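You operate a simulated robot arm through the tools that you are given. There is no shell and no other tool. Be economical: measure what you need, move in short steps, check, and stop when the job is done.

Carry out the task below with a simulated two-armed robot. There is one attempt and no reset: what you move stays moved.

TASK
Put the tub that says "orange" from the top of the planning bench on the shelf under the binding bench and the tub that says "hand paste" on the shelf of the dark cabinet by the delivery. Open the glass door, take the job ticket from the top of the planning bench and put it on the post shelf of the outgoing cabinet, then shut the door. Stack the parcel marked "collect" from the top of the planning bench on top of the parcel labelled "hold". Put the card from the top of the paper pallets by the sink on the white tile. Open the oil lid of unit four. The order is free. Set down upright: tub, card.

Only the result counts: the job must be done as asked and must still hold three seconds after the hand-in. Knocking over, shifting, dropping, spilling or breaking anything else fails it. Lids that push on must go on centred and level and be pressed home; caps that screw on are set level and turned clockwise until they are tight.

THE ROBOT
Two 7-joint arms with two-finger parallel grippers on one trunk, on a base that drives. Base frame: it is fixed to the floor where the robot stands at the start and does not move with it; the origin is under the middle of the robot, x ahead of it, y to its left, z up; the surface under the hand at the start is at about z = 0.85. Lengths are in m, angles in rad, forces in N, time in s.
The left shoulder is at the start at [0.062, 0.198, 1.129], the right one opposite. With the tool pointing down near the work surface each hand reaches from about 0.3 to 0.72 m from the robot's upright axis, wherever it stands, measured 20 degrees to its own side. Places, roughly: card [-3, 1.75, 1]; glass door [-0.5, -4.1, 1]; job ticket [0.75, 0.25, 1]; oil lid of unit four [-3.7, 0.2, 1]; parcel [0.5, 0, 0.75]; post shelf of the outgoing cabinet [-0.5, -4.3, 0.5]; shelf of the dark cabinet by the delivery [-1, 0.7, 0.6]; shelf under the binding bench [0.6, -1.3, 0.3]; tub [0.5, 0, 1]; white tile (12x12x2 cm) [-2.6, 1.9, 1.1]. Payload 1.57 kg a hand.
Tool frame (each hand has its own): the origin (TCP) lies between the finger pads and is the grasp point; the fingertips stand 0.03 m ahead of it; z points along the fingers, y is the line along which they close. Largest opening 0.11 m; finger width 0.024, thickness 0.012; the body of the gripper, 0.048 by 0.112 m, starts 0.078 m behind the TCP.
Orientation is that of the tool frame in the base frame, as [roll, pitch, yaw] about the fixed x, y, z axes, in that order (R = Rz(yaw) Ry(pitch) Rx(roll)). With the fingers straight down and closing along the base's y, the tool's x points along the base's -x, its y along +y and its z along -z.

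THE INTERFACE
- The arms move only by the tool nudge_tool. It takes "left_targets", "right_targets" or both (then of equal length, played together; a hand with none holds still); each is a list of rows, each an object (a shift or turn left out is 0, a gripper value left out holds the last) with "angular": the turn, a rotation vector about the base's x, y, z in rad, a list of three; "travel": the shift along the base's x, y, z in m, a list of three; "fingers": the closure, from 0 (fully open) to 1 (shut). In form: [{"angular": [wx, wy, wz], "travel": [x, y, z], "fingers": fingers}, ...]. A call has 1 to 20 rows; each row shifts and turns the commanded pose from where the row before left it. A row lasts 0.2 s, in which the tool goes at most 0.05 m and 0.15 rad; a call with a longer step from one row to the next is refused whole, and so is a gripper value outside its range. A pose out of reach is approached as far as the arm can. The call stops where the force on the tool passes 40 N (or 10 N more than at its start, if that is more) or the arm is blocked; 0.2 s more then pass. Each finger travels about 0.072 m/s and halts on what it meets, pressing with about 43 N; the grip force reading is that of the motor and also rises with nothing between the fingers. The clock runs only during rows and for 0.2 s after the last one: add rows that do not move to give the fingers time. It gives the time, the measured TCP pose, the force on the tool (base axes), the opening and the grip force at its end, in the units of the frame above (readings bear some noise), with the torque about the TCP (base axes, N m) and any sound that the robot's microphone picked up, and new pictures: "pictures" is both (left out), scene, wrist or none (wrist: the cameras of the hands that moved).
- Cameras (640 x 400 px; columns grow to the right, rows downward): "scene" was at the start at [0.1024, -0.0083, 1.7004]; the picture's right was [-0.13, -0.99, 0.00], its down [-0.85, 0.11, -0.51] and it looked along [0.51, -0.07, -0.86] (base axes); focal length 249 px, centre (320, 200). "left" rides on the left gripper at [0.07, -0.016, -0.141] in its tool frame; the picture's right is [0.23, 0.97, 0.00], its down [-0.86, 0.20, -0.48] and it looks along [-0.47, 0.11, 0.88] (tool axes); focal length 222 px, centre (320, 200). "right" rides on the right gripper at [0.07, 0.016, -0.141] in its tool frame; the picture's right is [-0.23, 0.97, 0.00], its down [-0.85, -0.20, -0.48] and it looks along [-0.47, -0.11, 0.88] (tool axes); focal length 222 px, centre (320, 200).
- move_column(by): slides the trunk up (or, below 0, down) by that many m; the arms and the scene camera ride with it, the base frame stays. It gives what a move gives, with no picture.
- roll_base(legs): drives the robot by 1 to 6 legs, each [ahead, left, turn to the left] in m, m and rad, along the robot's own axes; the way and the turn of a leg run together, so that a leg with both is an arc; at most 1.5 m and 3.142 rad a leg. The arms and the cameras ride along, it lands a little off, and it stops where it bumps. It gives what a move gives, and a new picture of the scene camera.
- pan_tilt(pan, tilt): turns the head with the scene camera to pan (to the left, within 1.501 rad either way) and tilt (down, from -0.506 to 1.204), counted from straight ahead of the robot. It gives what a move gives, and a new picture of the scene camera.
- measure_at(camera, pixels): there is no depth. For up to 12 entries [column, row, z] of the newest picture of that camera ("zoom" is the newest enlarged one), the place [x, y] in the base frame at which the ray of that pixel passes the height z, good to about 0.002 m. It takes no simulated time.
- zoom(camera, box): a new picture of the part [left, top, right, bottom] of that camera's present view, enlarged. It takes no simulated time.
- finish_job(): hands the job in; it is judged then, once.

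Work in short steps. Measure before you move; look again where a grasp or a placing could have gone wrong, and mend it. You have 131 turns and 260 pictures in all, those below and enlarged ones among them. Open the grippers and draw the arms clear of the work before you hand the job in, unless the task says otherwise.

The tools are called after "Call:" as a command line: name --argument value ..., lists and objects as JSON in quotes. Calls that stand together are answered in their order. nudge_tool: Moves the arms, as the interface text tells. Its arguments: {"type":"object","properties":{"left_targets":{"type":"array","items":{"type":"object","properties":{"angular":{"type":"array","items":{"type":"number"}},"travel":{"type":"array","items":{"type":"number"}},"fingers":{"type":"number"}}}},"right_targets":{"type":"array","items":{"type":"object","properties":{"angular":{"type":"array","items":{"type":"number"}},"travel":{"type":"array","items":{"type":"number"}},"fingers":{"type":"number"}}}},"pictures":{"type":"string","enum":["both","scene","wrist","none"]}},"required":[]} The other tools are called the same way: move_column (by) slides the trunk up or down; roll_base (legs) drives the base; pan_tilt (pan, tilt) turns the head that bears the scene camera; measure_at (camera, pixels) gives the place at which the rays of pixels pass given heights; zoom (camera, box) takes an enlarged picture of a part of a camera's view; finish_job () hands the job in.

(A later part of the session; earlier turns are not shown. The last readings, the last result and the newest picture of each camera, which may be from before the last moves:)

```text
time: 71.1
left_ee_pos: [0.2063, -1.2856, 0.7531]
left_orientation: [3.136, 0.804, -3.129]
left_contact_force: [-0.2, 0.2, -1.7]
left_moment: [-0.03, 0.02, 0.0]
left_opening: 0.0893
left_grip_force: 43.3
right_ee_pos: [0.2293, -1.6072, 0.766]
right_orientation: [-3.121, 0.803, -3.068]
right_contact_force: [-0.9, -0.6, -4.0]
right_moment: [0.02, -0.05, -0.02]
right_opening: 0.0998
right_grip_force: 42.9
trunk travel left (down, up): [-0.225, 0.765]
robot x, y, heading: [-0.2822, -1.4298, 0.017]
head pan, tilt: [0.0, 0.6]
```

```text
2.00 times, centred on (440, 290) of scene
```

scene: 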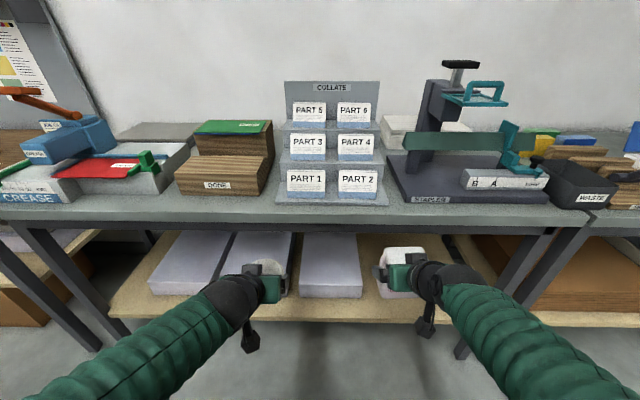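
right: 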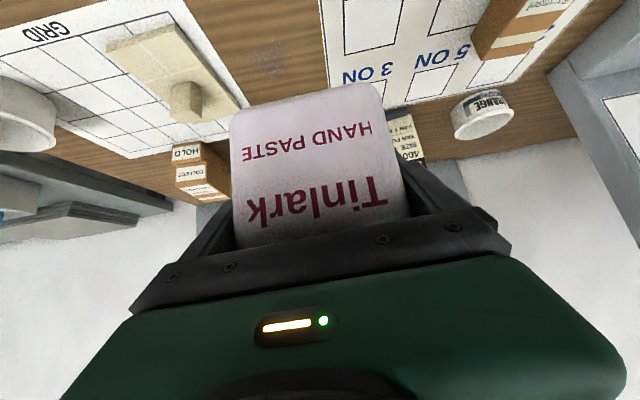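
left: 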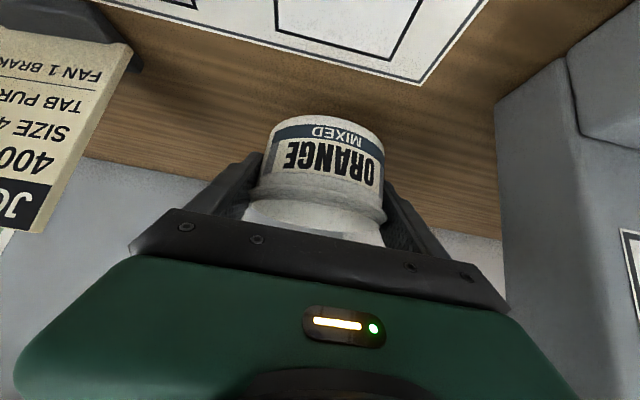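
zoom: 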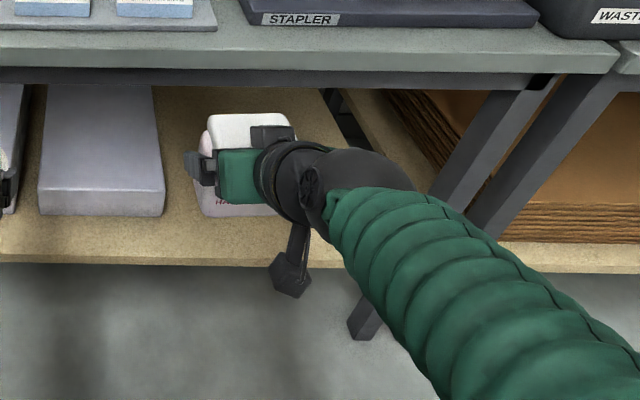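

I need a better shelf height; I move the left hand right and lower to look with its camera, keeping clear in front of the bench.

Call:
move_column --by -0.2

Call:
nudge_tool --left_targets '[{"travel": [-0.02, 0, 0]}, {}]' --pictures "both"

```text
time: 73.2
left_ee_pos: [0.2047, -1.2849, 0.5537]
left_orientation: [3.138, 0.804, -3.13]
left_contact_force: [-0.3, -0.1, -2.3]
left_moment: [0.03, 0.05, 0.0]
left_opening: 0.0889
left_grip_force: 43.3
right_ee_pos: [0.2293, -1.6067, 0.5663]
right_orientation: [-3.122, 0.803, -3.067]
right_contact_force: [0.5, -0.4, -3.9]
right_moment: [-0.02, -0.06, -0.02]
right_opening: 0.1001
right_grip_force: 42.8
trunk travel left (down, up): [-0.025, 0.965]
robot x, y, heading: [-0.2826, -1.4305, 0.023]
head pan, tilt: [0.0, 0.6]
```

```text
time: 73.8
left_ee_pos: [0.1847, -1.2848, 0.5553]
left_orientation: [3.136, 0.804, -3.128]
left_contact_force: [0.1, -0.3, -2.6]
left_moment: [-0.02, 0.0, 0.0]
left_opening: 0.0892
left_grip_force: 42.7
right_ee_pos: [0.2294, -1.6064, 0.5666]
right_orientation: [-3.123, 0.801, -3.068]
right_contact_force: [-0.7, -0.1, -4.2]
right_moment: [0.03, -0.01, -0.02]
right_opening: 0.0996
right_grip_force: 42.8
trunk travel left (down, up): [-0.025, 0.965]
robot x, y, heading: [-0.2828, -1.4291, 0.019]
head pan, tilt: [0.0, 0.6]
```

scene: 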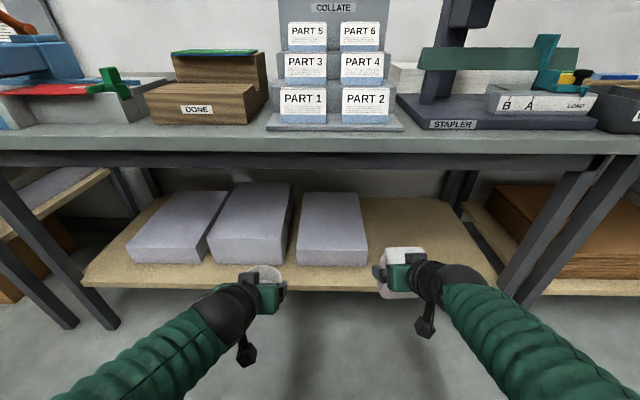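
left: 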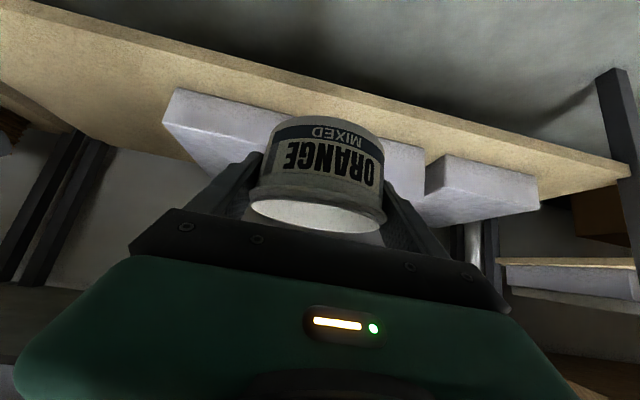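

Triangulating box 3's front-bottom-right corner: scene (367,264), left view (176,88).

Call:
measure_at --camera "scene" --pixels '[[367, 264, 0.3], [367, 264, 0.33], [367, 264, 0.27], [430, 291, 0.3], [100, 285, 0.3], [80, 282, 0.3], [440, 200, 0.3], [500, 290, 0.3]]'

Call:
measure_at --camera "left" --pixels '[[176, 88, 0.3], [176, 88, 0.33], [176, 88, 0.27], [300, 70, 0.3], [150, 35, 0.3], [150, 35, 0.33], [632, 162, 0.3]]'

```text
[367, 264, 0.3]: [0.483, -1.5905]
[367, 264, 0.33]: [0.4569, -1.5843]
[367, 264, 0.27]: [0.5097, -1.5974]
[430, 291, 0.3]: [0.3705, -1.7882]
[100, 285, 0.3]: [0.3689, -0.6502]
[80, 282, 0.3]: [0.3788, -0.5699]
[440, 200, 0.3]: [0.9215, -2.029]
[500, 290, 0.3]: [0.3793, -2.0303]
```

```text
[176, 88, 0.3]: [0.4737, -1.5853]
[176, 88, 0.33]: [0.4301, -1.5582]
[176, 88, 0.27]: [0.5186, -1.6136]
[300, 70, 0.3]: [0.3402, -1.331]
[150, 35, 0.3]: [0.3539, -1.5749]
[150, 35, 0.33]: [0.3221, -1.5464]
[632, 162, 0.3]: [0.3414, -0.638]
```

Shelf z ≈ 0.288, front edge x ≈ 0.375. Target for ORANGE: (0.455, -1.72). I retract the right hand, then drive right.

Call:
nudge_tool --right_targets '[{"travel": [-0.03, 0, 0.0]}, {"travel": [-0.03, 0, 0.0]}, {"travel": [-0.03, 0, 0]}, {}]' --pictures "none"

Call:
roll_base --legs '[[0, -0.435, 0]]'

```text
time: 74.8
left_ee_pos: [0.1848, -1.2849, 0.5535]
left_orientation: [3.137, 0.805, -3.129]
left_contact_force: [-0.6, 0.1, -2.8]
left_moment: [0.01, 0.07, 0.0]
left_opening: 0.089
left_grip_force: 43.1
right_ee_pos: [0.1905, -1.606, 0.5653]
right_orientation: [-3.121, 0.803, -3.068]
right_contact_force: [-1.5, -0.3, -4.1]
right_moment: [-0.02, -0.04, 0.04]
right_opening: 0.1002
right_grip_force: 42.8
right hand out of reach, approached as far as the arm can: row 2, 3
trunk travel left (down, up): [-0.025, 0.965]
robot x, y, heading: [-0.2826, -1.4303, 0.022]
head pan, tilt: [0.0, 0.6]
```

```text
time: 77.4
left_ee_pos: [0.1935, -1.7101, 0.5538]
left_orientation: [3.139, 0.804, -3.124]
left_contact_force: [-0.4, -0.4, -2.1]
left_moment: [0.0, 0.01, -0.02]
left_opening: 0.0891
left_grip_force: 43.0
right_ee_pos: [0.2027, -2.0305, 0.5657]
right_orientation: [-3.121, 0.801, -3.061]
right_contact_force: [-0.4, 0.1, -3.7]
right_moment: [-0.04, -0.04, -0.03]
right_opening: 0.0999
right_grip_force: 43.3
trunk travel left (down, up): [-0.025, 0.965]
robot x, y, heading: [-0.2744, -1.8557, 0.026]
head pan, tilt: [0.0, 0.6]
```

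scene: 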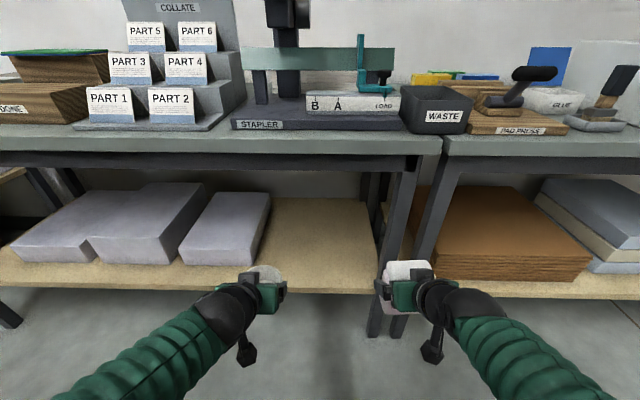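

I try lowering the left arm in front of the shelf to see its reach.

Call:
nudge_tool --left_targets '[{"travel": [0.02, 0, -0.04]}, {"travel": [0.02, 0, -0.04]}, {"travel": [0.02, 0, -0.03]}, {"travel": [0.02, 0, -0.03]}, {}]' --pictures "none"

```text
time: 78.6
left_ee_pos: [0.2741, -1.7103, 0.4138]
left_orientation: [3.134, 0.804, -3.124]
left_contact_force: [0.2, -0.5, -2.4]
left_moment: [-0.02, 0.01, 0.02]
left_opening: 0.0893
left_grip_force: 42.8
right_ee_pos: [0.202, -2.0303, 0.5653]
right_orientation: [-3.121, 0.801, -3.062]
right_contact_force: [0.7, 0.7, -4.0]
right_moment: [0.0, -0.05, 0.01]
right_opening: 0.1
right_grip_force: 43.0
trunk travel left (down, up): [-0.025, 0.965]
robot x, y, heading: [-0.2703, -1.8558, 0.026]
head pan, tilt: [0.0, 0.6]
```

Reachable. I move forward over the shelf edge, keeping the tub bottom about 4 cm above it.

Call:
nudge_tool --left_targets '[{"travel": [0.036, -0.002, -0.008]}, {"travel": [0.036, -0.002, -0.008]}, {"travel": [0.036, -0.002, -0.008]}, {"travel": [0.036, -0.002, -0.008]}, {"travel": [0.036, -0.002, -0.008]}, {}]' --pictures "both"

Call:
zoom --camera "scene" --box '[200, 180, 440, 330]'

```text
time: 80.0
left_ee_pos: [0.455, -1.7193, 0.3741]
left_orientation: [3.134, 0.804, -3.125]
left_contact_force: [0.0, 0.1, -1.8]
left_moment: [0.02, 0.01, 0.05]
left_opening: 0.0887
left_grip_force: 43.4
right_ee_pos: [0.2012, -2.0298, 0.5658]
right_orientation: [-3.12, 0.801, -3.062]
right_contact_force: [-0.5, -0.9, -4.9]
right_moment: [0.02, -0.02, 0.01]
right_opening: 0.1
right_grip_force: 43.0
trunk travel left (down, up): [-0.025, 0.965]
robot x, y, heading: [-0.271, -1.851, 0.024]
head pan, tilt: [0.0, 0.6]
```

scene: 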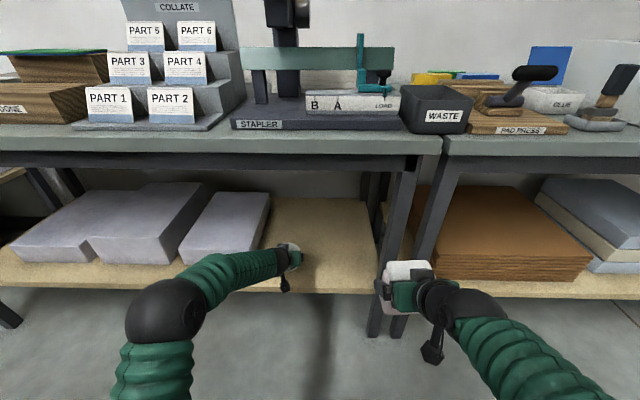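
left: 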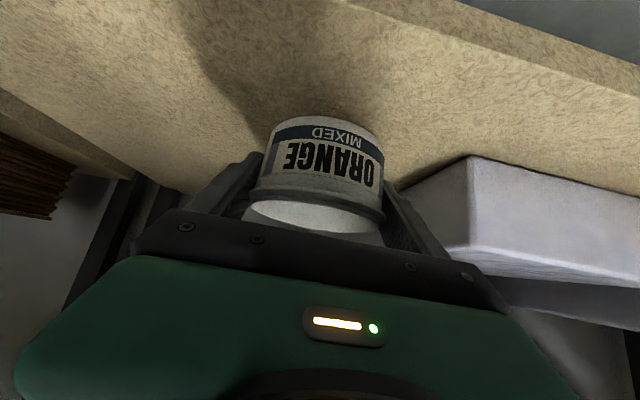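

```text
2.67 times, centred on (320, 255) of scene
```

zoom: 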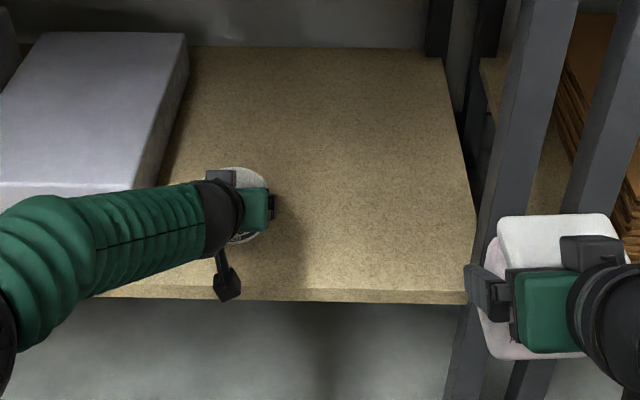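

Good spot. I move 2 cm right and deeper, and lower toward the shelf in small steps.

Call:
nudge_tool --left_targets '[{"travel": [0.02, -0.02, 0]}, {"travel": [0, 0, -0.02]}, {"travel": [0, 0, -0.015]}, {"travel": [0, 0, -0.006]}, {"travel": [0, 0, -0.003]}, {"travel": [0, 0, -0.003]}, {}]' --pictures "wrist"

```text
time: 81.6
left_ee_pos: [0.4755, -1.7386, 0.334]
left_orientation: [3.137, 0.815, -3.126]
left_contact_force: [5.7, 1.3, 30.2]
left_moment: [-0.06, -0.19, -0.01]
left_opening: 0.0895
left_grip_force: 42.7
right_ee_pos: [0.2003, -2.0315, 0.5685]
right_orientation: [-3.122, 0.804, -3.063]
right_contact_force: [0.4, 0.9, -3.5]
right_moment: [0.02, -0.06, 0.0]
right_opening: 0.0997
right_grip_force: 43.0
trunk travel left (down, up): [-0.025, 0.965]
robot x, y, heading: [-0.2715, -1.856, 0.024]
head pan, tilt: [0.0, 0.6]
```

left: 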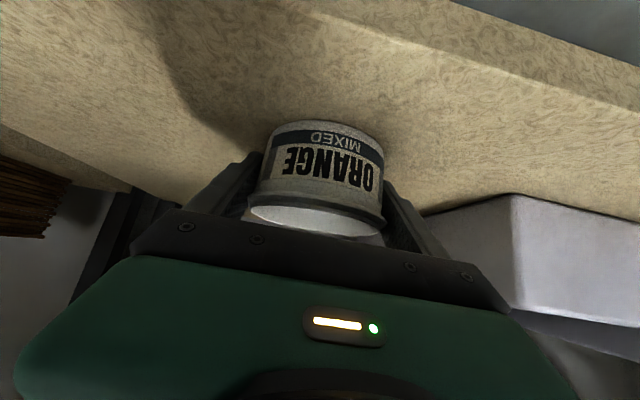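

Contact with the shelf (30 N). I ease off, open gradually and withdraw back along the tool axis.

Call:
nudge_tool --left_targets '[{"travel": [0, 0, 0.003]}, {"fingers": 0.18}, {"fingers": 0.1}, {"fingers": 0}, {"fingers": 0}, {"travel": [-0.015, 0, 0.015]}, {"travel": [-0.03, 0, 0.02]}, {"travel": [-0.035, 0, 0.015]}, {"travel": [-0.035, 0, 0.01]}, {"travel": [-0.035, 0, 0.01]}, {}]' --pictures "both"

Call:
zoom --camera "scene" --box '[200, 180, 440, 330]'

```text
time: 83.9
left_ee_pos: [0.3294, -1.6278, 0.3968]
left_orientation: [3.117, 0.796, -2.939]
left_contact_force: [0.0, 0.8, -0.4]
left_moment: [0.0, 0.01, 0.0]
left_opening: 0.1097
left_grip_force: 0.1
right_ee_pos: [0.2003, -2.0296, 0.5664]
right_orientation: [-3.122, 0.799, -3.061]
right_contact_force: [-0.4, 0.6, -3.9]
right_moment: [-0.03, -0.04, 0.02]
right_opening: 0.1
right_grip_force: 43.2
trunk travel left (down, up): [-0.025, 0.965]
robot x, y, heading: [-0.2725, -1.8539, 0.03]
head pan, tilt: [0.0, 0.6]
stopped in row 11 (left hand): the arm was blocked; the commanded pose is now the measured one
```

scene: 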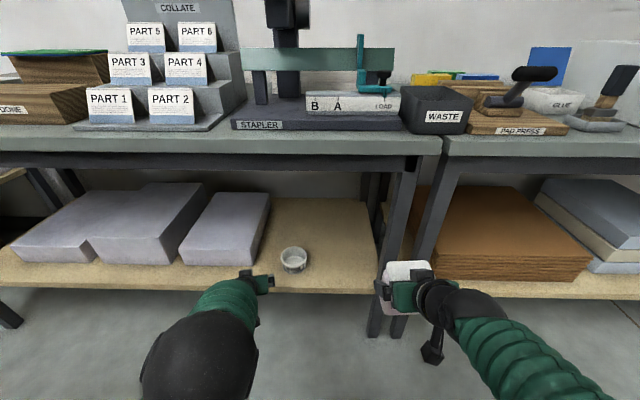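
left: 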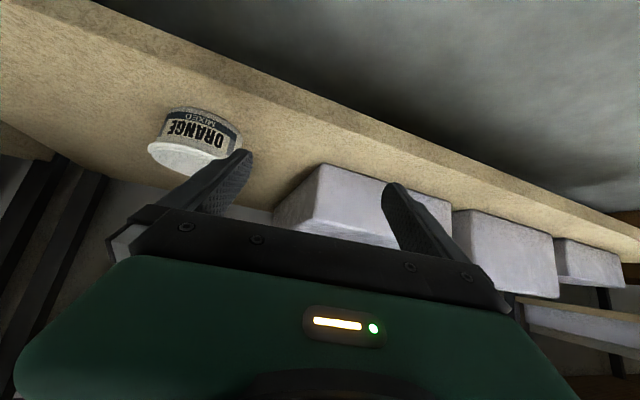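

```text
2.67 times, centred on (320, 255) of scene
```

zoom: 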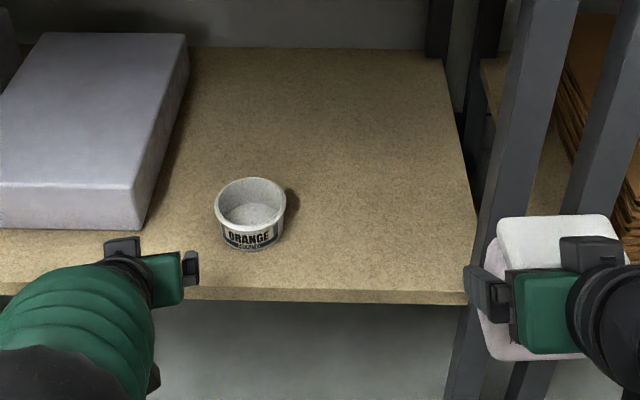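

ORANGE stands upright on the shelf. I back off a little and raise the trunk.

Call:
roll_base --legs '[[-0.15, 0, 0]]'

Call:
move_column --by 0.4

Call:
pan_tilt --pan -1.5 --tilt 0.4

Call:
pan_tilt --pan 1.5 --tilt 0.4

```text
time: 85.3
left_ee_pos: [0.1774, -1.6332, 0.3965]
left_orientation: [3.118, 0.798, -2.94]
left_contact_force: [0.3, 0.3, 0.6]
left_moment: [-0.04, -0.05, -0.01]
left_opening: 0.11
left_grip_force: 0.2
right_ee_pos: [0.0494, -2.0334, 0.5659]
right_orientation: [-3.122, 0.803, -3.06]
right_contact_force: [-0.3, 0.0, -4.7]
right_moment: [-0.02, -0.05, -0.01]
right_opening: 0.0998
right_grip_force: 43.4
trunk travel left (down, up): [-0.025, 0.965]
robot x, y, heading: [-0.4277, -1.8599, 0.029]
head pan, tilt: [0.0, 0.6]
```

scene: 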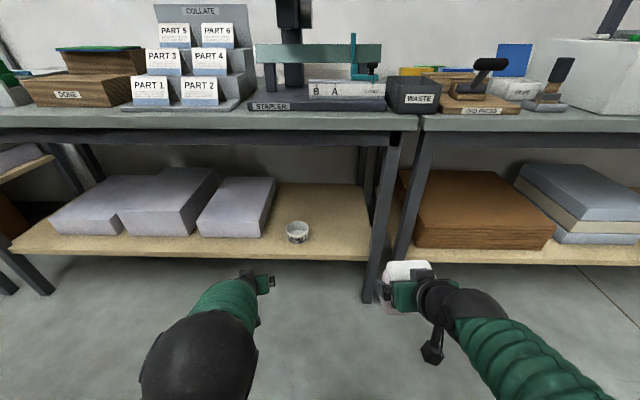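

```text
time: 89.1
left_ee_pos: [0.178, -1.6326, 0.7983]
left_orientation: [3.12, 0.798, -2.938]
left_contact_force: [0.2, 0.7, 0.6]
left_moment: [0.01, 0.01, 0.0]
left_opening: 0.1099
left_grip_force: 0.0
right_ee_pos: [0.0494, -2.0345, 0.9681]
right_orientation: [-3.12, 0.803, -3.06]
right_contact_force: [0.1, 0.7, -3.6]
right_moment: [0.02, -0.03, 0.0]
right_opening: 0.0997
right_grip_force: 42.8
trunk travel left (down, up): [-0.425, 0.565]
robot x, y, heading: [-0.4291, -1.8571, 0.025]
head pan, tilt: [0.0, 0.6]
```

```text
time: 90.7
left_ee_pos: [0.1783, -1.6328, 0.798]
left_orientation: [3.12, 0.799, -2.937]
left_contact_force: [1.0, 0.1, -0.7]
left_moment: [0.01, 0.02, -0.01]
left_opening: 0.11
left_grip_force: 0.0
right_ee_pos: [0.0489, -2.0346, 0.967]
right_orientation: [-3.121, 0.803, -3.06]
right_contact_force: [0.1, -0.4, -3.8]
right_moment: [-0.01, -0.05, 0.0]
right_opening: 0.0998
right_grip_force: 43.0
trunk travel left (down, up): [-0.425, 0.565]
robot x, y, heading: [-0.4258, -1.8587, 0.023]
head pan, tilt: [-1.499, 0.4]
```

scene: 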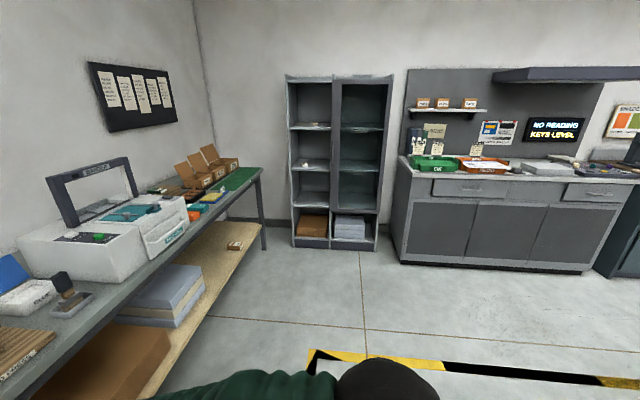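

```text
time: 93.3
left_ee_pos: [0.1777, -1.6321, 0.7976]
left_orientation: [3.119, 0.799, -2.938]
left_contact_force: [-0.3, -0.1, 0.6]
left_moment: [-0.01, 0.01, -0.02]
left_opening: 0.1099
left_grip_force: 0.0
right_ee_pos: [0.0494, -2.0331, 0.9671]
right_orientation: [-3.12, 0.803, -3.06]
right_contact_force: [0.6, 0.1, -4.0]
right_moment: [-0.01, -0.01, -0.01]
right_opening: 0.0999
right_grip_force: 43.3
trunk travel left (down, up): [-0.425, 0.565]
robot x, y, heading: [-0.4277, -1.8643, 0.029]
head pan, tilt: [1.499, 0.4]
```

scene: 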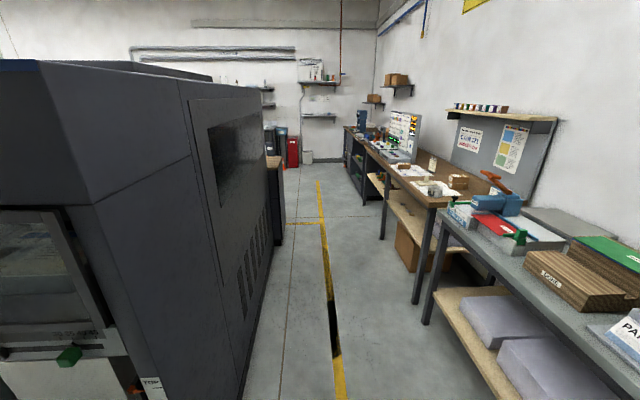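

Now to the dark cabinet: I move ahead slightly, correct heading, and drive left along the aisle to y ≈ 1.3 to look at it from its +y side.

Call:
roll_base --legs '[[0.13, 0, -0.027], [0, 1.5, 0], [0, 1.5, 0], [0, 0.25, 0]]'

Call:
pan_tilt --pan 1.5 --tilt 0.7

```text
time: 110.0
left_ee_pos: [0.2963, 1.5921, 0.7972]
left_orientation: [3.108, 0.799, -2.961]
left_contact_force: [-0.3, -0.5, 0.1]
left_moment: [0.04, 0.0, 0.08]
left_opening: 0.1101
left_grip_force: 0.1
right_ee_pos: [0.1621, 1.1941, 0.9639]
right_orientation: [-3.132, 0.802, -3.081]
right_contact_force: [-0.8, -0.7, -4.7]
right_moment: [0.04, -0.03, 0.03]
right_opening: 0.0999
right_grip_force: 42.9
trunk travel left (down, up): [-0.425, 0.565]
robot x, y, heading: [-0.3086, 1.3825, 0.015]
head pan, tilt: [1.499, 0.4]
```

scene: 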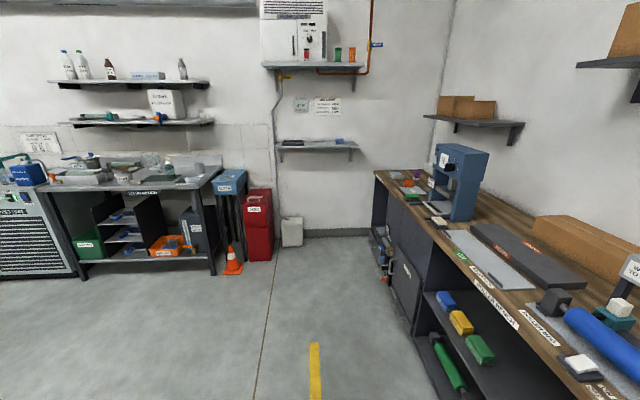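

```text
time: 110.8
left_ee_pos: [0.2957, 1.5979, 0.7968]
left_orientation: [3.118, 0.797, -2.954]
left_contact_force: [-0.3, 0.4, -0.7]
left_moment: [-0.02, -0.01, -0.02]
left_opening: 0.1099
left_grip_force: 0.1
right_ee_pos: [0.1615, 1.2013, 0.9665]
right_orientation: [-3.121, 0.801, -3.076]
right_contact_force: [0.4, -0.1, -4.4]
right_moment: [0.01, -0.03, -0.01]
right_opening: 0.0998
right_grip_force: 43.6
trunk travel left (down, up): [-0.425, 0.565]
robot x, y, heading: [-0.3111, 1.3831, 0.015]
head pan, tilt: [1.499, 0.7]
```

scene: 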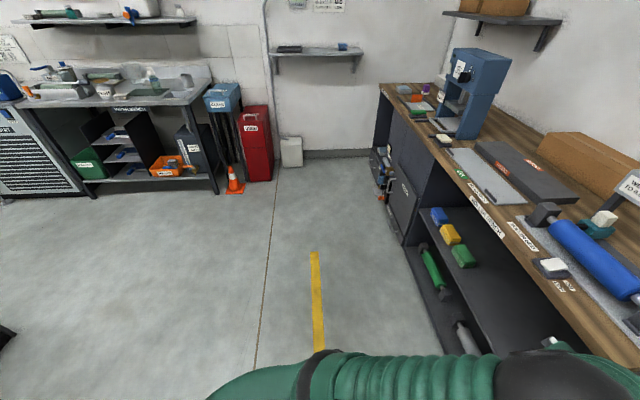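

I turn left to face the cabinet region around (-1, 0.7).

Call:
roll_base --legs '[[0, 0.3, 0], [0, 0, 2.4]]'

Call:
pan_tilt --pan 0.5 --tilt 0.6

```text
time: 118.5
left_ee_pos: [-0.9053, 1.9349, 0.7966]
left_orientation: [3.122, 0.796, -0.563]
left_contact_force: [-0.1, 0.4, 0.3]
left_moment: [0.01, 0.02, -0.02]
left_opening: 0.1101
left_grip_force: 0.1
right_ee_pos: [-0.5348, 2.1331, 0.9659]
right_orientation: [-3.12, 0.802, -0.685]
right_contact_force: [-0.7, 0.0, -4.0]
right_moment: [0.02, 0.05, 0.04]
right_opening: 0.0996
right_grip_force: 43.1
trunk travel left (down, up): [-0.425, 0.565]
robot x, y, heading: [-0.3147, 1.6793, 2.4]
head pan, tilt: [1.499, 0.7]
```

scene: 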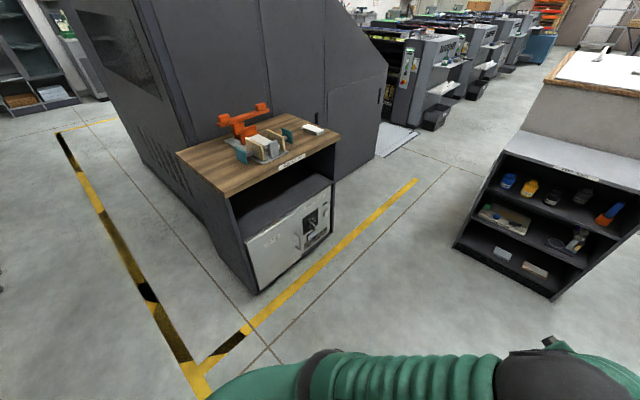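

```text
time: 119.8
left_ee_pos: [-0.9055, 1.9338, 0.7976]
left_orientation: [3.122, 0.798, -0.562]
left_contact_force: [-0.5, 0.2, 0.0]
left_moment: [0.03, -0.01, 0.01]
left_opening: 0.1101
left_grip_force: 0.0
right_ee_pos: [-0.5335, 2.132, 0.9673]
right_orientation: [-3.12, 0.801, -0.687]
right_contact_force: [0.3, 0.4, -4.4]
right_moment: [0.02, 0.01, -0.01]
right_opening: 0.0999
right_grip_force: 43.2
trunk travel left (down, up): [-0.425, 0.565]
robot x, y, heading: [-0.3144, 1.6804, 2.405]
head pan, tilt: [0.499, 0.6]
```

scene: 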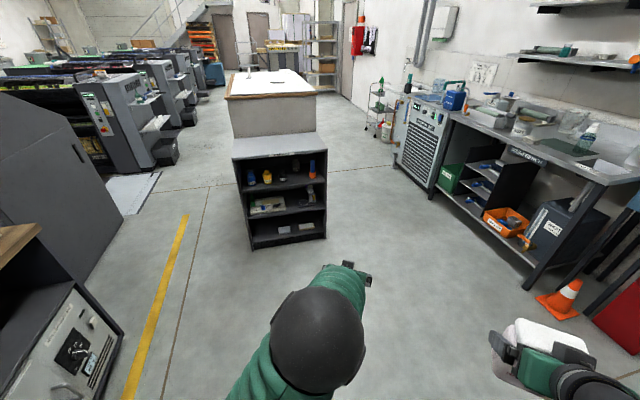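

The wood-topped dark cabinet opens toward +y, with a shelf above a machine box. I turn to face it.

Call:
roll_base --legs '[[0, 0, 2.31]]'

Call:
pan_tilt --pan -0.6 --tilt 0.55

```text
time: 125.7
left_ee_pos: [-0.1057, 1.0703, 0.7975]
left_orientation: [3.122, 0.8, 1.745]
left_contact_force: [0.4, -0.4, -0.1]
left_moment: [0.05, 0.0, 0.0]
left_opening: 0.1103
left_grip_force: 0.1
right_ee_pos: [-0.5016, 1.2122, 0.9669]
right_orientation: [-3.122, 0.803, 1.62]
right_contact_force: [0.1, -0.6, -4.3]
right_moment: [-0.01, -0.02, -0.02]
right_opening: 0.0997
right_grip_force: 43.0
trunk travel left (down, up): [-0.425, 0.565]
robot x, y, heading: [-0.3148, 1.6821, -1.572]
head pan, tilt: [0.499, 0.6]
```

scene: 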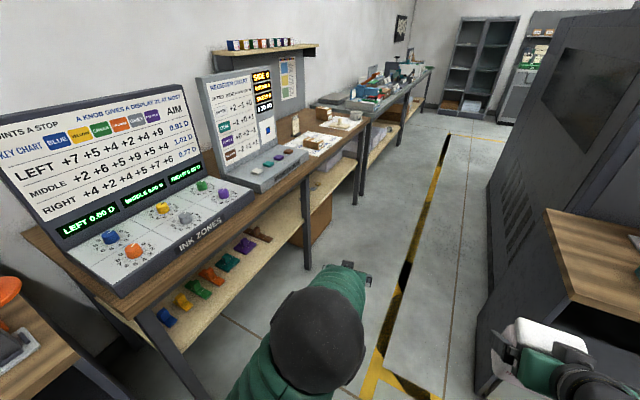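

```text
time: 127.0
left_ee_pos: [-0.1041, 1.0708, 0.7974]
left_orientation: [3.121, 0.799, 1.746]
left_contact_force: [-0.1, 0.2, 0.5]
left_moment: [-0.03, -0.02, -0.01]
left_opening: 0.11
left_grip_force: 0.1
right_ee_pos: [-0.5023, 1.2123, 0.9675]
right_orientation: [-3.122, 0.804, 1.62]
right_contact_force: [-0.2, 0.1, -3.7]
right_moment: [-0.02, -0.01, -0.01]
right_opening: 0.1
right_grip_force: 43.5
trunk travel left (down, up): [-0.425, 0.565]
robot x, y, heading: [-0.3125, 1.6786, -1.572]
head pan, tilt: [-0.6, 0.55]
```

scene: 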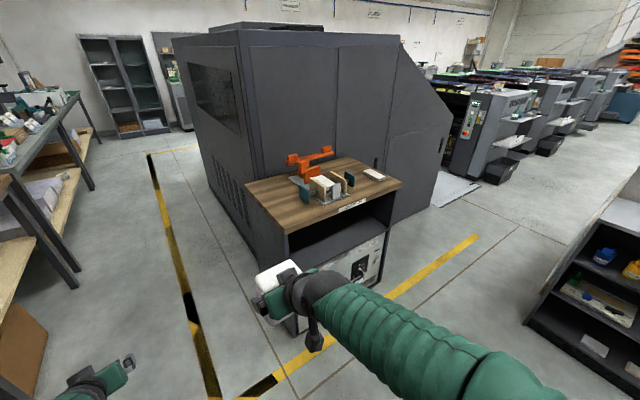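

I drive right 0.47 so the right hand faces the cabinet opening.

Call:
roll_base --legs '[[-0.1, -0.47, 0]]'

Call:
move_column --by -0.2

Call:
pan_tilt --pan 0.0 --tilt 0.6

```text
time: 129.8
left_ee_pos: [-0.568, 1.172, 0.7982]
left_orientation: [3.125, 0.8, 1.754]
left_contact_force: [0.2, -1.0, -0.9]
left_moment: [-0.01, 0.01, -0.01]
left_opening: 0.1103
left_grip_force: 0.0
right_ee_pos: [-0.9676, 1.3131, 0.9685]
right_orientation: [-3.12, 0.806, 1.623]
right_contact_force: [-0.2, 1.0, -3.8]
right_moment: [-0.07, -0.02, 0.03]
right_opening: 0.0999
right_grip_force: 43.0
trunk travel left (down, up): [-0.425, 0.565]
robot x, y, heading: [-0.7869, 1.7795, -1.568]
head pan, tilt: [-0.6, 0.55]
```

scene: 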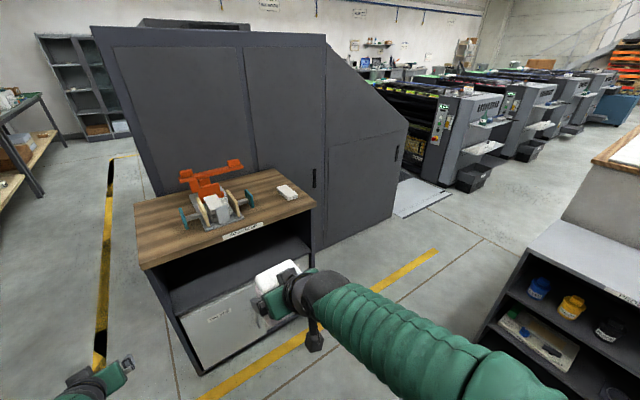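

```text
time: 132.0
left_ee_pos: [-0.5709, 1.1731, 0.5977]
left_orientation: [3.119, 0.803, 1.752]
left_contact_force: [-0.3, 0.8, -0.1]
left_moment: [0.0, -0.01, 0.03]
left_opening: 0.1097
left_grip_force: 0.0
right_ee_pos: [-0.971, 1.3144, 0.7669]
right_orientation: [-3.123, 0.805, 1.624]
right_contact_force: [-0.1, 0.2, -4.4]
right_moment: [-0.03, 0.02, -0.01]
right_opening: 0.0997
right_grip_force: 43.5
trunk travel left (down, up): [-0.225, 0.765]
robot x, y, heading: [-0.7849, 1.779, -1.574]
head pan, tilt: [-0.6, 0.55]
```

```text
time: 133.0
left_ee_pos: [-0.5693, 1.1728, 0.5975]
left_orientation: [3.119, 0.8, 1.752]
left_contact_force: [-1.0, -1.6, -0.3]
left_moment: [-0.01, 0.01, 0.02]
left_opening: 0.11
left_grip_force: 0.1
right_ee_pos: [-0.9705, 1.3141, 0.7668]
right_orientation: [-3.123, 0.805, 1.625]
right_contact_force: [0.3, 0.0, -4.1]
right_moment: [-0.01, -0.04, -0.01]
right_opening: 0.0998
right_grip_force: 43.0
trunk travel left (down, up): [-0.225, 0.765]
robot x, y, heading: [-0.7821, 1.7837, -1.573]
head pan, tilt: [0.0, 0.6]
```

scene: 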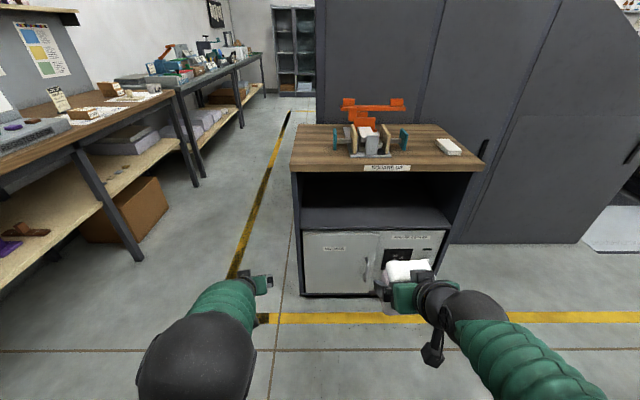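

The dark shelf opening is between rows 172 and 230 in the scene. I measure the cabinet front, shelf and top.

Call:
measure_at --camera "scene" --pixels '[[300, 297, 0.0], [365, 294, 0.03], [375, 231, 0.6], [375, 231, 0.55], [375, 231, 0.5], [375, 172, 0.85], [375, 172, 0.8], [300, 231, 0.55], [450, 229, 0.55], [375, 208, 0.6], [375, 208, 0.55]]'

Call:
zoom --camera "scene" --box '[270, 90, 510, 310]'

```text
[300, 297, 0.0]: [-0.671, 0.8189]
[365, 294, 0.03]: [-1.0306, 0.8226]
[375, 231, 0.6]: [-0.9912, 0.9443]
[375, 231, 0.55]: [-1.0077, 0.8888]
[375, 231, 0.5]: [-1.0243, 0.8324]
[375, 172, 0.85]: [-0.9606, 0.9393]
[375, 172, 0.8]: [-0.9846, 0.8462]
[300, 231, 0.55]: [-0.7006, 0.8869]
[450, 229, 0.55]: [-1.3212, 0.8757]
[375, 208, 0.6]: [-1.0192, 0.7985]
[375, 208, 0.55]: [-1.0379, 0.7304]
```

```text
1.82 times, centred on (390, 200) of scene
```

zoom: 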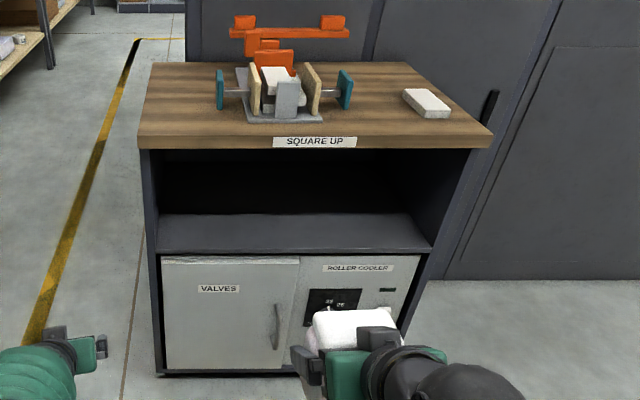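

I take a wrist view from the right hand to triangulate the shelf.

Call:
nudge_tool --right_targets '[{"travel": [0, -0.03, -0.0]}, {}]' --pictures "both"

```text
time: 133.6
left_ee_pos: [-0.5698, 1.1739, 0.5983]
left_orientation: [3.118, 0.801, 1.753]
left_contact_force: [0.0, 0.5, 0.2]
left_moment: [0.0, 0.0, 0.02]
left_opening: 0.1101
left_grip_force: 0.1
right_ee_pos: [-0.9696, 1.2847, 0.7685]
right_orientation: [-3.122, 0.806, 1.623]
right_contact_force: [0.3, -0.1, -3.3]
right_moment: [-0.01, 0.0, 0.02]
right_opening: 0.0997
right_grip_force: 42.8
trunk travel left (down, up): [-0.225, 0.765]
robot x, y, heading: [-0.783, 1.7854, -1.562]
head pan, tilt: [0.0, 0.6]
```

scene: 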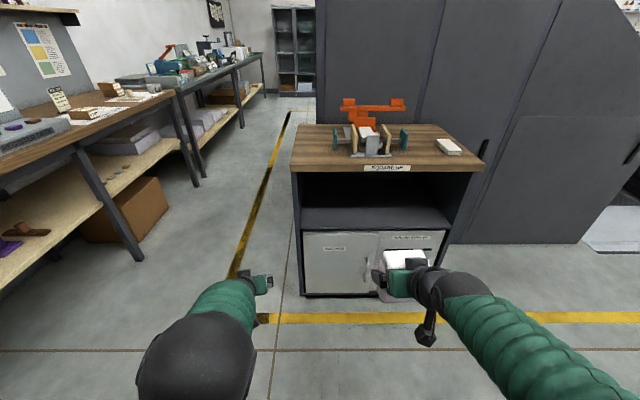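
right: 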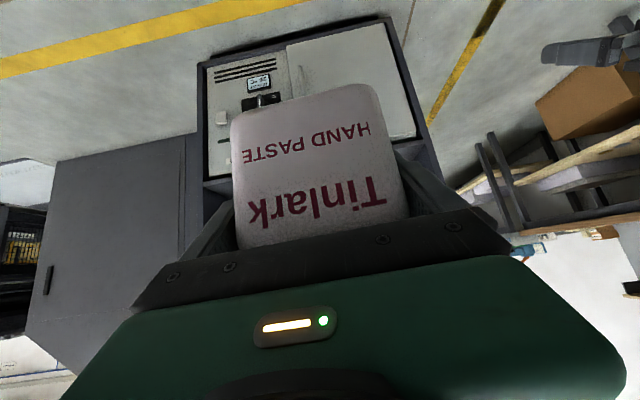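

Triangulate the door panels' top corners: scene (303,233) & (446,231) versus right view (415,137) & (208,177).

Call:
zoom --camera "right" --box '[180, 0, 480, 220]'

Call:
measure_at --camera "scene" --pixels '[[303, 233, 0.45], [303, 233, 0.5], [303, 233, 0.55], [446, 231, 0.45], [446, 231, 0.5], [446, 231, 0.55]]'

Call:
measure_at --camera "right" --pixels '[[415, 137, 0.45], [415, 137, 0.5], [415, 137, 0.55], [208, 177, 0.45], [208, 177, 0.5], [208, 177, 0.55]]'

```text
1.82 times, centred on (330, 110) of right
```

zoom: 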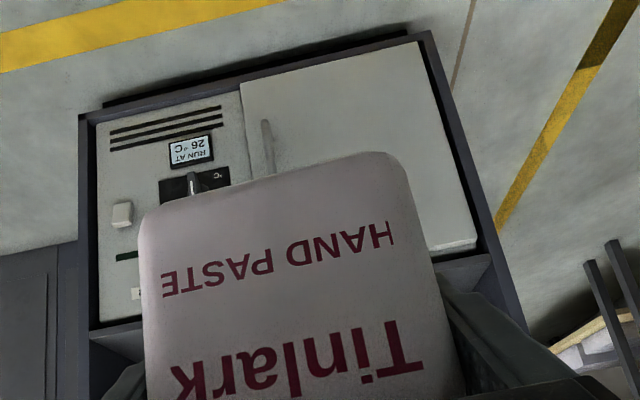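

```text
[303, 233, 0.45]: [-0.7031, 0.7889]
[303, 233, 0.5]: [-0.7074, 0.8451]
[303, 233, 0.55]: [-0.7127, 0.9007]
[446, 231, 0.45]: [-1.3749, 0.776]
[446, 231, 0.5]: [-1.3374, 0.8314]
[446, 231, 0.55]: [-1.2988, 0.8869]
```

```text
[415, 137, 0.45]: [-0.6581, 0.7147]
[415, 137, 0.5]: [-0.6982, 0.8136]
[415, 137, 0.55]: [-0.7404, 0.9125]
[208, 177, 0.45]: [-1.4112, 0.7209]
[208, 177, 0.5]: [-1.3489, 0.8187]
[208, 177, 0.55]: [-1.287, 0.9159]
```

Shelf top is about z 0.53, front edge y ≈ 0.865, interior x -0.71…-1.32. I move the left hand out of the way, lower the trunk 0.12, and drive ahead.

Call:
nudge_tool --left_targets '[{"travel": [0.03, 0.02, 0.03]}, {"travel": [0.03, 0.02, 0.03]}, {"travel": [0.03, 0.02, 0.03]}, {"travel": [0.03, 0.01, 0.03]}, {}]' --pictures "none"

Call:
move_column --by -0.12

Call:
roll_base --legs '[[0.27, -0.02, 0]]'

```text
time: 134.8
left_ee_pos: [-0.4457, 1.2428, 0.7173]
left_orientation: [3.125, 0.8, 1.753]
left_contact_force: [0.5, 0.0, -0.8]
left_moment: [-0.01, 0.03, -0.02]
left_opening: 0.11
left_grip_force: 0.1
right_ee_pos: [-0.9661, 1.2857, 0.7686]
right_orientation: [-3.118, 0.806, 1.623]
right_contact_force: [0.4, -1.1, -4.5]
right_moment: [-0.04, -0.01, -0.04]
right_opening: 0.0999
right_grip_force: 43.1
trunk travel left (down, up): [-0.225, 0.765]
robot x, y, heading: [-0.7821, 1.7762, -1.574]
head pan, tilt: [0.0, 0.6]
```

```text
time: 136.3
left_ee_pos: [-0.4477, 1.2428, 0.5975]
left_orientation: [3.122, 0.8, 1.752]
left_contact_force: [1.0, 0.0, -0.5]
left_moment: [0.01, 0.01, -0.02]
left_opening: 0.11
left_grip_force: 0.0
right_ee_pos: [-0.9684, 1.2858, 0.6471]
right_orientation: [-3.123, 0.804, 1.623]
right_contact_force: [0.3, 0.2, -4.7]
right_moment: [-0.03, -0.03, 0.0]
right_opening: 0.0998
right_grip_force: 43.0
trunk travel left (down, up): [-0.105, 0.885]
robot x, y, heading: [-0.785, 1.7839, -1.574]
head pan, tilt: [0.0, 0.6]
```

```text
time: 138.2
left_ee_pos: [-0.4692, 0.9803, 0.5964]
left_orientation: [3.121, 0.799, 1.749]
left_contact_force: [0.4, -0.1, 0.4]
left_moment: [-0.02, 0.02, -0.01]
left_opening: 0.1101
left_grip_force: 0.0
right_ee_pos: [-0.9904, 1.0229, 0.6483]
right_orientation: [-3.12, 0.805, 1.621]
right_contact_force: [-0.4, 0.2, -3.8]
right_moment: [-0.02, 0.02, 0.0]
right_opening: 0.0997
right_grip_force: 43.0
trunk travel left (down, up): [-0.105, 0.885]
robot x, y, heading: [-0.8039, 1.5181, -1.574]
head pan, tilt: [0.0, 0.6]
```

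scene: 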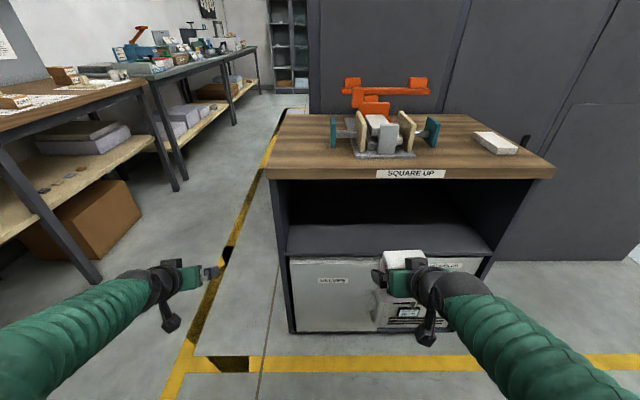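

I re-measure the shelf from here, with the edge at row 255.

Call:
measure_at --camera "scene" --pixels '[[340, 256, 0.5], [340, 256, 0.53], [340, 256, 0.56], [340, 222, 0.53], [340, 180, 0.8], [340, 180, 0.82], [340, 180, 0.78], [300, 331, 0.0], [288, 258, 0.53], [484, 255, 0.53]]'

Call:
zoom --camera "scene" --box '[260, 150, 560, 340]'

```text
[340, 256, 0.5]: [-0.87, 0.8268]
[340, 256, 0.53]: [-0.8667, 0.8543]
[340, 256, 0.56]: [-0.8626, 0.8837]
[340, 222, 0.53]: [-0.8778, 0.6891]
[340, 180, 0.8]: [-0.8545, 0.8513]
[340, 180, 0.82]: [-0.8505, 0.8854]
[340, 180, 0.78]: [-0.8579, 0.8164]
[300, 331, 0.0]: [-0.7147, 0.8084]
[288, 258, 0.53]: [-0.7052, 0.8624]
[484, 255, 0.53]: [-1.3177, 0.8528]
```

```text
2.11 times, centred on (410, 245) of scene
```

zoom: 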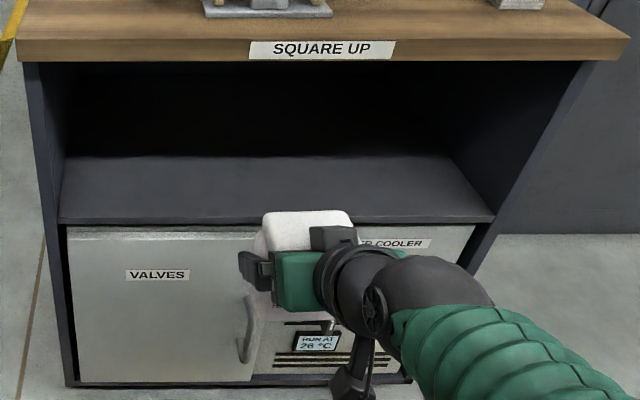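

Shelf front y ≈ 0.86, back ≈ 0.69, top near 0.53; opening up to 0.80. I drive ahead 0.13, then push the arm in to y ≈ 0.79.

Call:
roll_base --legs '[[0.13, 0, 0]]'

Call:
nudge_tool --right_targets '[{"travel": [0, -0.025, 0]}, {"travel": [0, -0.025, 0]}, {"travel": [0, -0.025, -0.005]}, {"travel": [0, -0.025, -0.01]}, {}]' --pictures "both"

```text
time: 139.5
left_ee_pos: [-0.4697, 0.8527, 0.5975]
left_orientation: [3.121, 0.801, 1.752]
left_contact_force: [0.5, -0.9, 0.4]
left_moment: [-0.01, -0.03, 0.0]
left_opening: 0.11
left_grip_force: 0.1
right_ee_pos: [-0.9883, 0.8926, 0.6475]
right_orientation: [-3.121, 0.805, 1.623]
right_contact_force: [-0.5, -0.1, -4.2]
right_moment: [-0.01, -0.01, 0.01]
right_opening: 0.0996
right_grip_force: 43.3
trunk travel left (down, up): [-0.105, 0.885]
robot x, y, heading: [-0.806, 1.3844, -1.572]
head pan, tilt: [0.0, 0.6]
```

scene: 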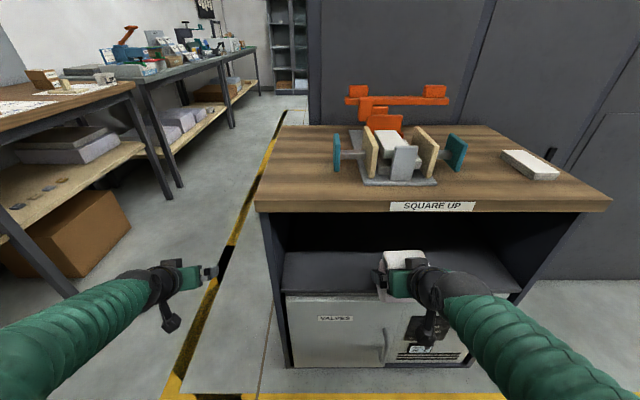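

```text
time: 140.7
left_ee_pos: [-0.469, 0.8504, 0.5979]
left_orientation: [3.12, 0.801, 1.753]
left_contact_force: [0.6, -0.1, 0.7]
left_moment: [-0.04, 0.0, -0.03]
left_opening: 0.1098
left_grip_force: 0.0
right_ee_pos: [-0.9886, 0.7922, 0.6333]
right_orientation: [-3.118, 0.805, 1.624]
right_contact_force: [0.4, -0.3, -4.0]
right_moment: [-0.01, -0.01, 0.01]
right_opening: 0.0997
right_grip_force: 42.9
trunk travel left (down, up): [-0.105, 0.885]
robot x, y, heading: [-0.8061, 1.387, -1.573]
head pan, tilt: [0.0, 0.6]
```

scene: 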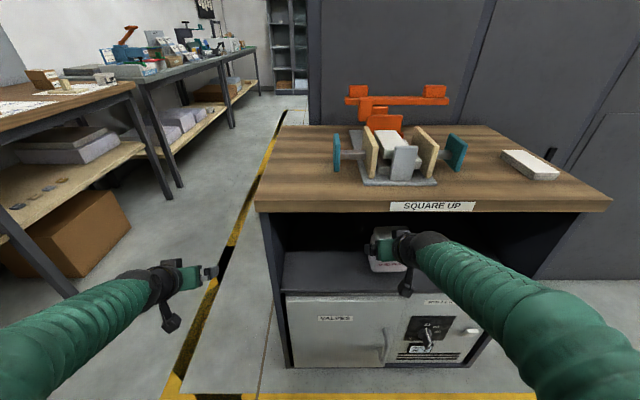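
right: 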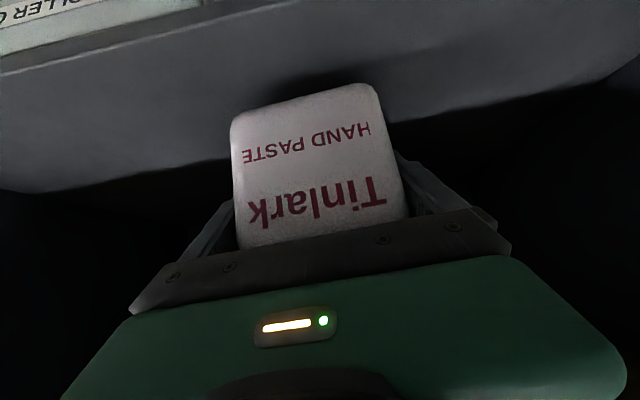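

The tub is over the shelf. I check the shelf's front and back edges in the wrist view before lowering.

Call:
measure_at --camera "right" --pixels '[[150, 37, 0.53], [150, 172, 0.53], [460, 120, 0.53], [290, 97, 0.53], [290, 97, 0.58], [240, 18, 0.53]]'

Call:
nudge_tool --right_targets '[{"travel": [0, 0, -0.02]}, {"travel": [0, 0, -0.012]}, {"travel": [0, 0, -0.005]}, {"travel": [0, 0, -0.004]}, {"travel": [0, 0, -0.004]}, {}]' --pictures "wrist"

```text
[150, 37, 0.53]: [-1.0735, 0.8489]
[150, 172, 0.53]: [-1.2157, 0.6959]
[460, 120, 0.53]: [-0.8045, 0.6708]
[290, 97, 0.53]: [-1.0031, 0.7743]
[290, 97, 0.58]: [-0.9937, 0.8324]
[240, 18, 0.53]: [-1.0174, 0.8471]
```

```text
time: 142.1
left_ee_pos: [-0.4694, 0.8539, 0.6002]
left_orientation: [3.125, 0.805, 1.754]
left_contact_force: [-0.1, 0.4, 0.3]
left_moment: [-0.03, -0.02, -0.01]
left_opening: 0.1101
left_grip_force: 0.0
right_ee_pos: [-0.9895, 0.7957, 0.5935]
right_orientation: [-3.12, 0.814, 1.624]
right_contact_force: [-6.2, 0.3, 33.6]
right_moment: [0.37, -1.1, -0.26]
right_opening: 0.1003
right_grip_force: 42.8
trunk travel left (down, up): [-0.105, 0.885]
robot x, y, heading: [-0.8071, 1.3898, -1.572]
head pan, tilt: [0.0, 0.6]
```

right: 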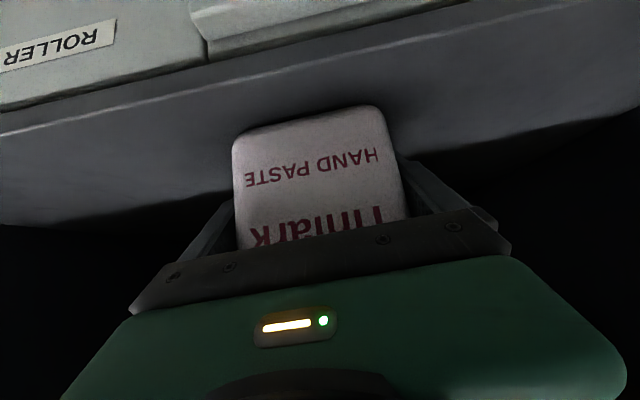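

Contact (34 N). I relax slightly, open, and withdraw along the tool axis.

Call:
nudge_tool --right_targets '[{"travel": [0, 0, 0.006]}, {"fingers": 0.08}, {"fingers": 0.04}, {"fingers": 0}, {"fingers": 0}]' --pictures "wrist"

```text
time: 143.3
left_ee_pos: [-0.469, 0.8521, 0.5977]
left_orientation: [3.123, 0.801, 1.753]
left_contact_force: [-0.2, -1.0, 0.6]
left_moment: [0.04, 0.02, 0.02]
left_opening: 0.1101
left_grip_force: 0.1
right_ee_pos: [-0.9913, 0.7932, 0.593]
right_orientation: [-3.121, 0.805, 1.622]
right_contact_force: [0.0, 0.0, 0.5]
right_moment: [0.0, 0.03, -0.01]
right_opening: 0.1099
right_grip_force: 0.1
trunk travel left (down, up): [-0.105, 0.885]
robot x, y, heading: [-0.7989, 1.3869, -1.576]
head pan, tilt: [0.0, 0.6]
```

right: 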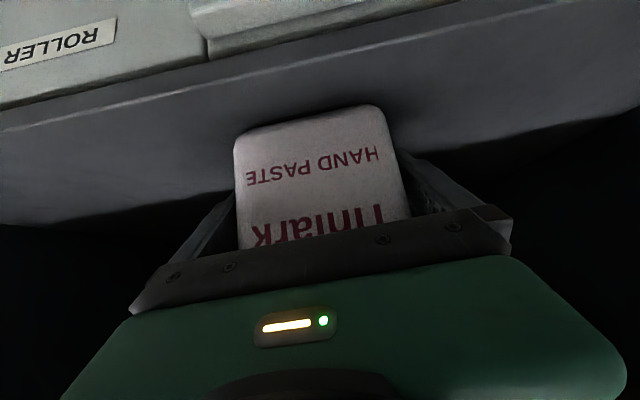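

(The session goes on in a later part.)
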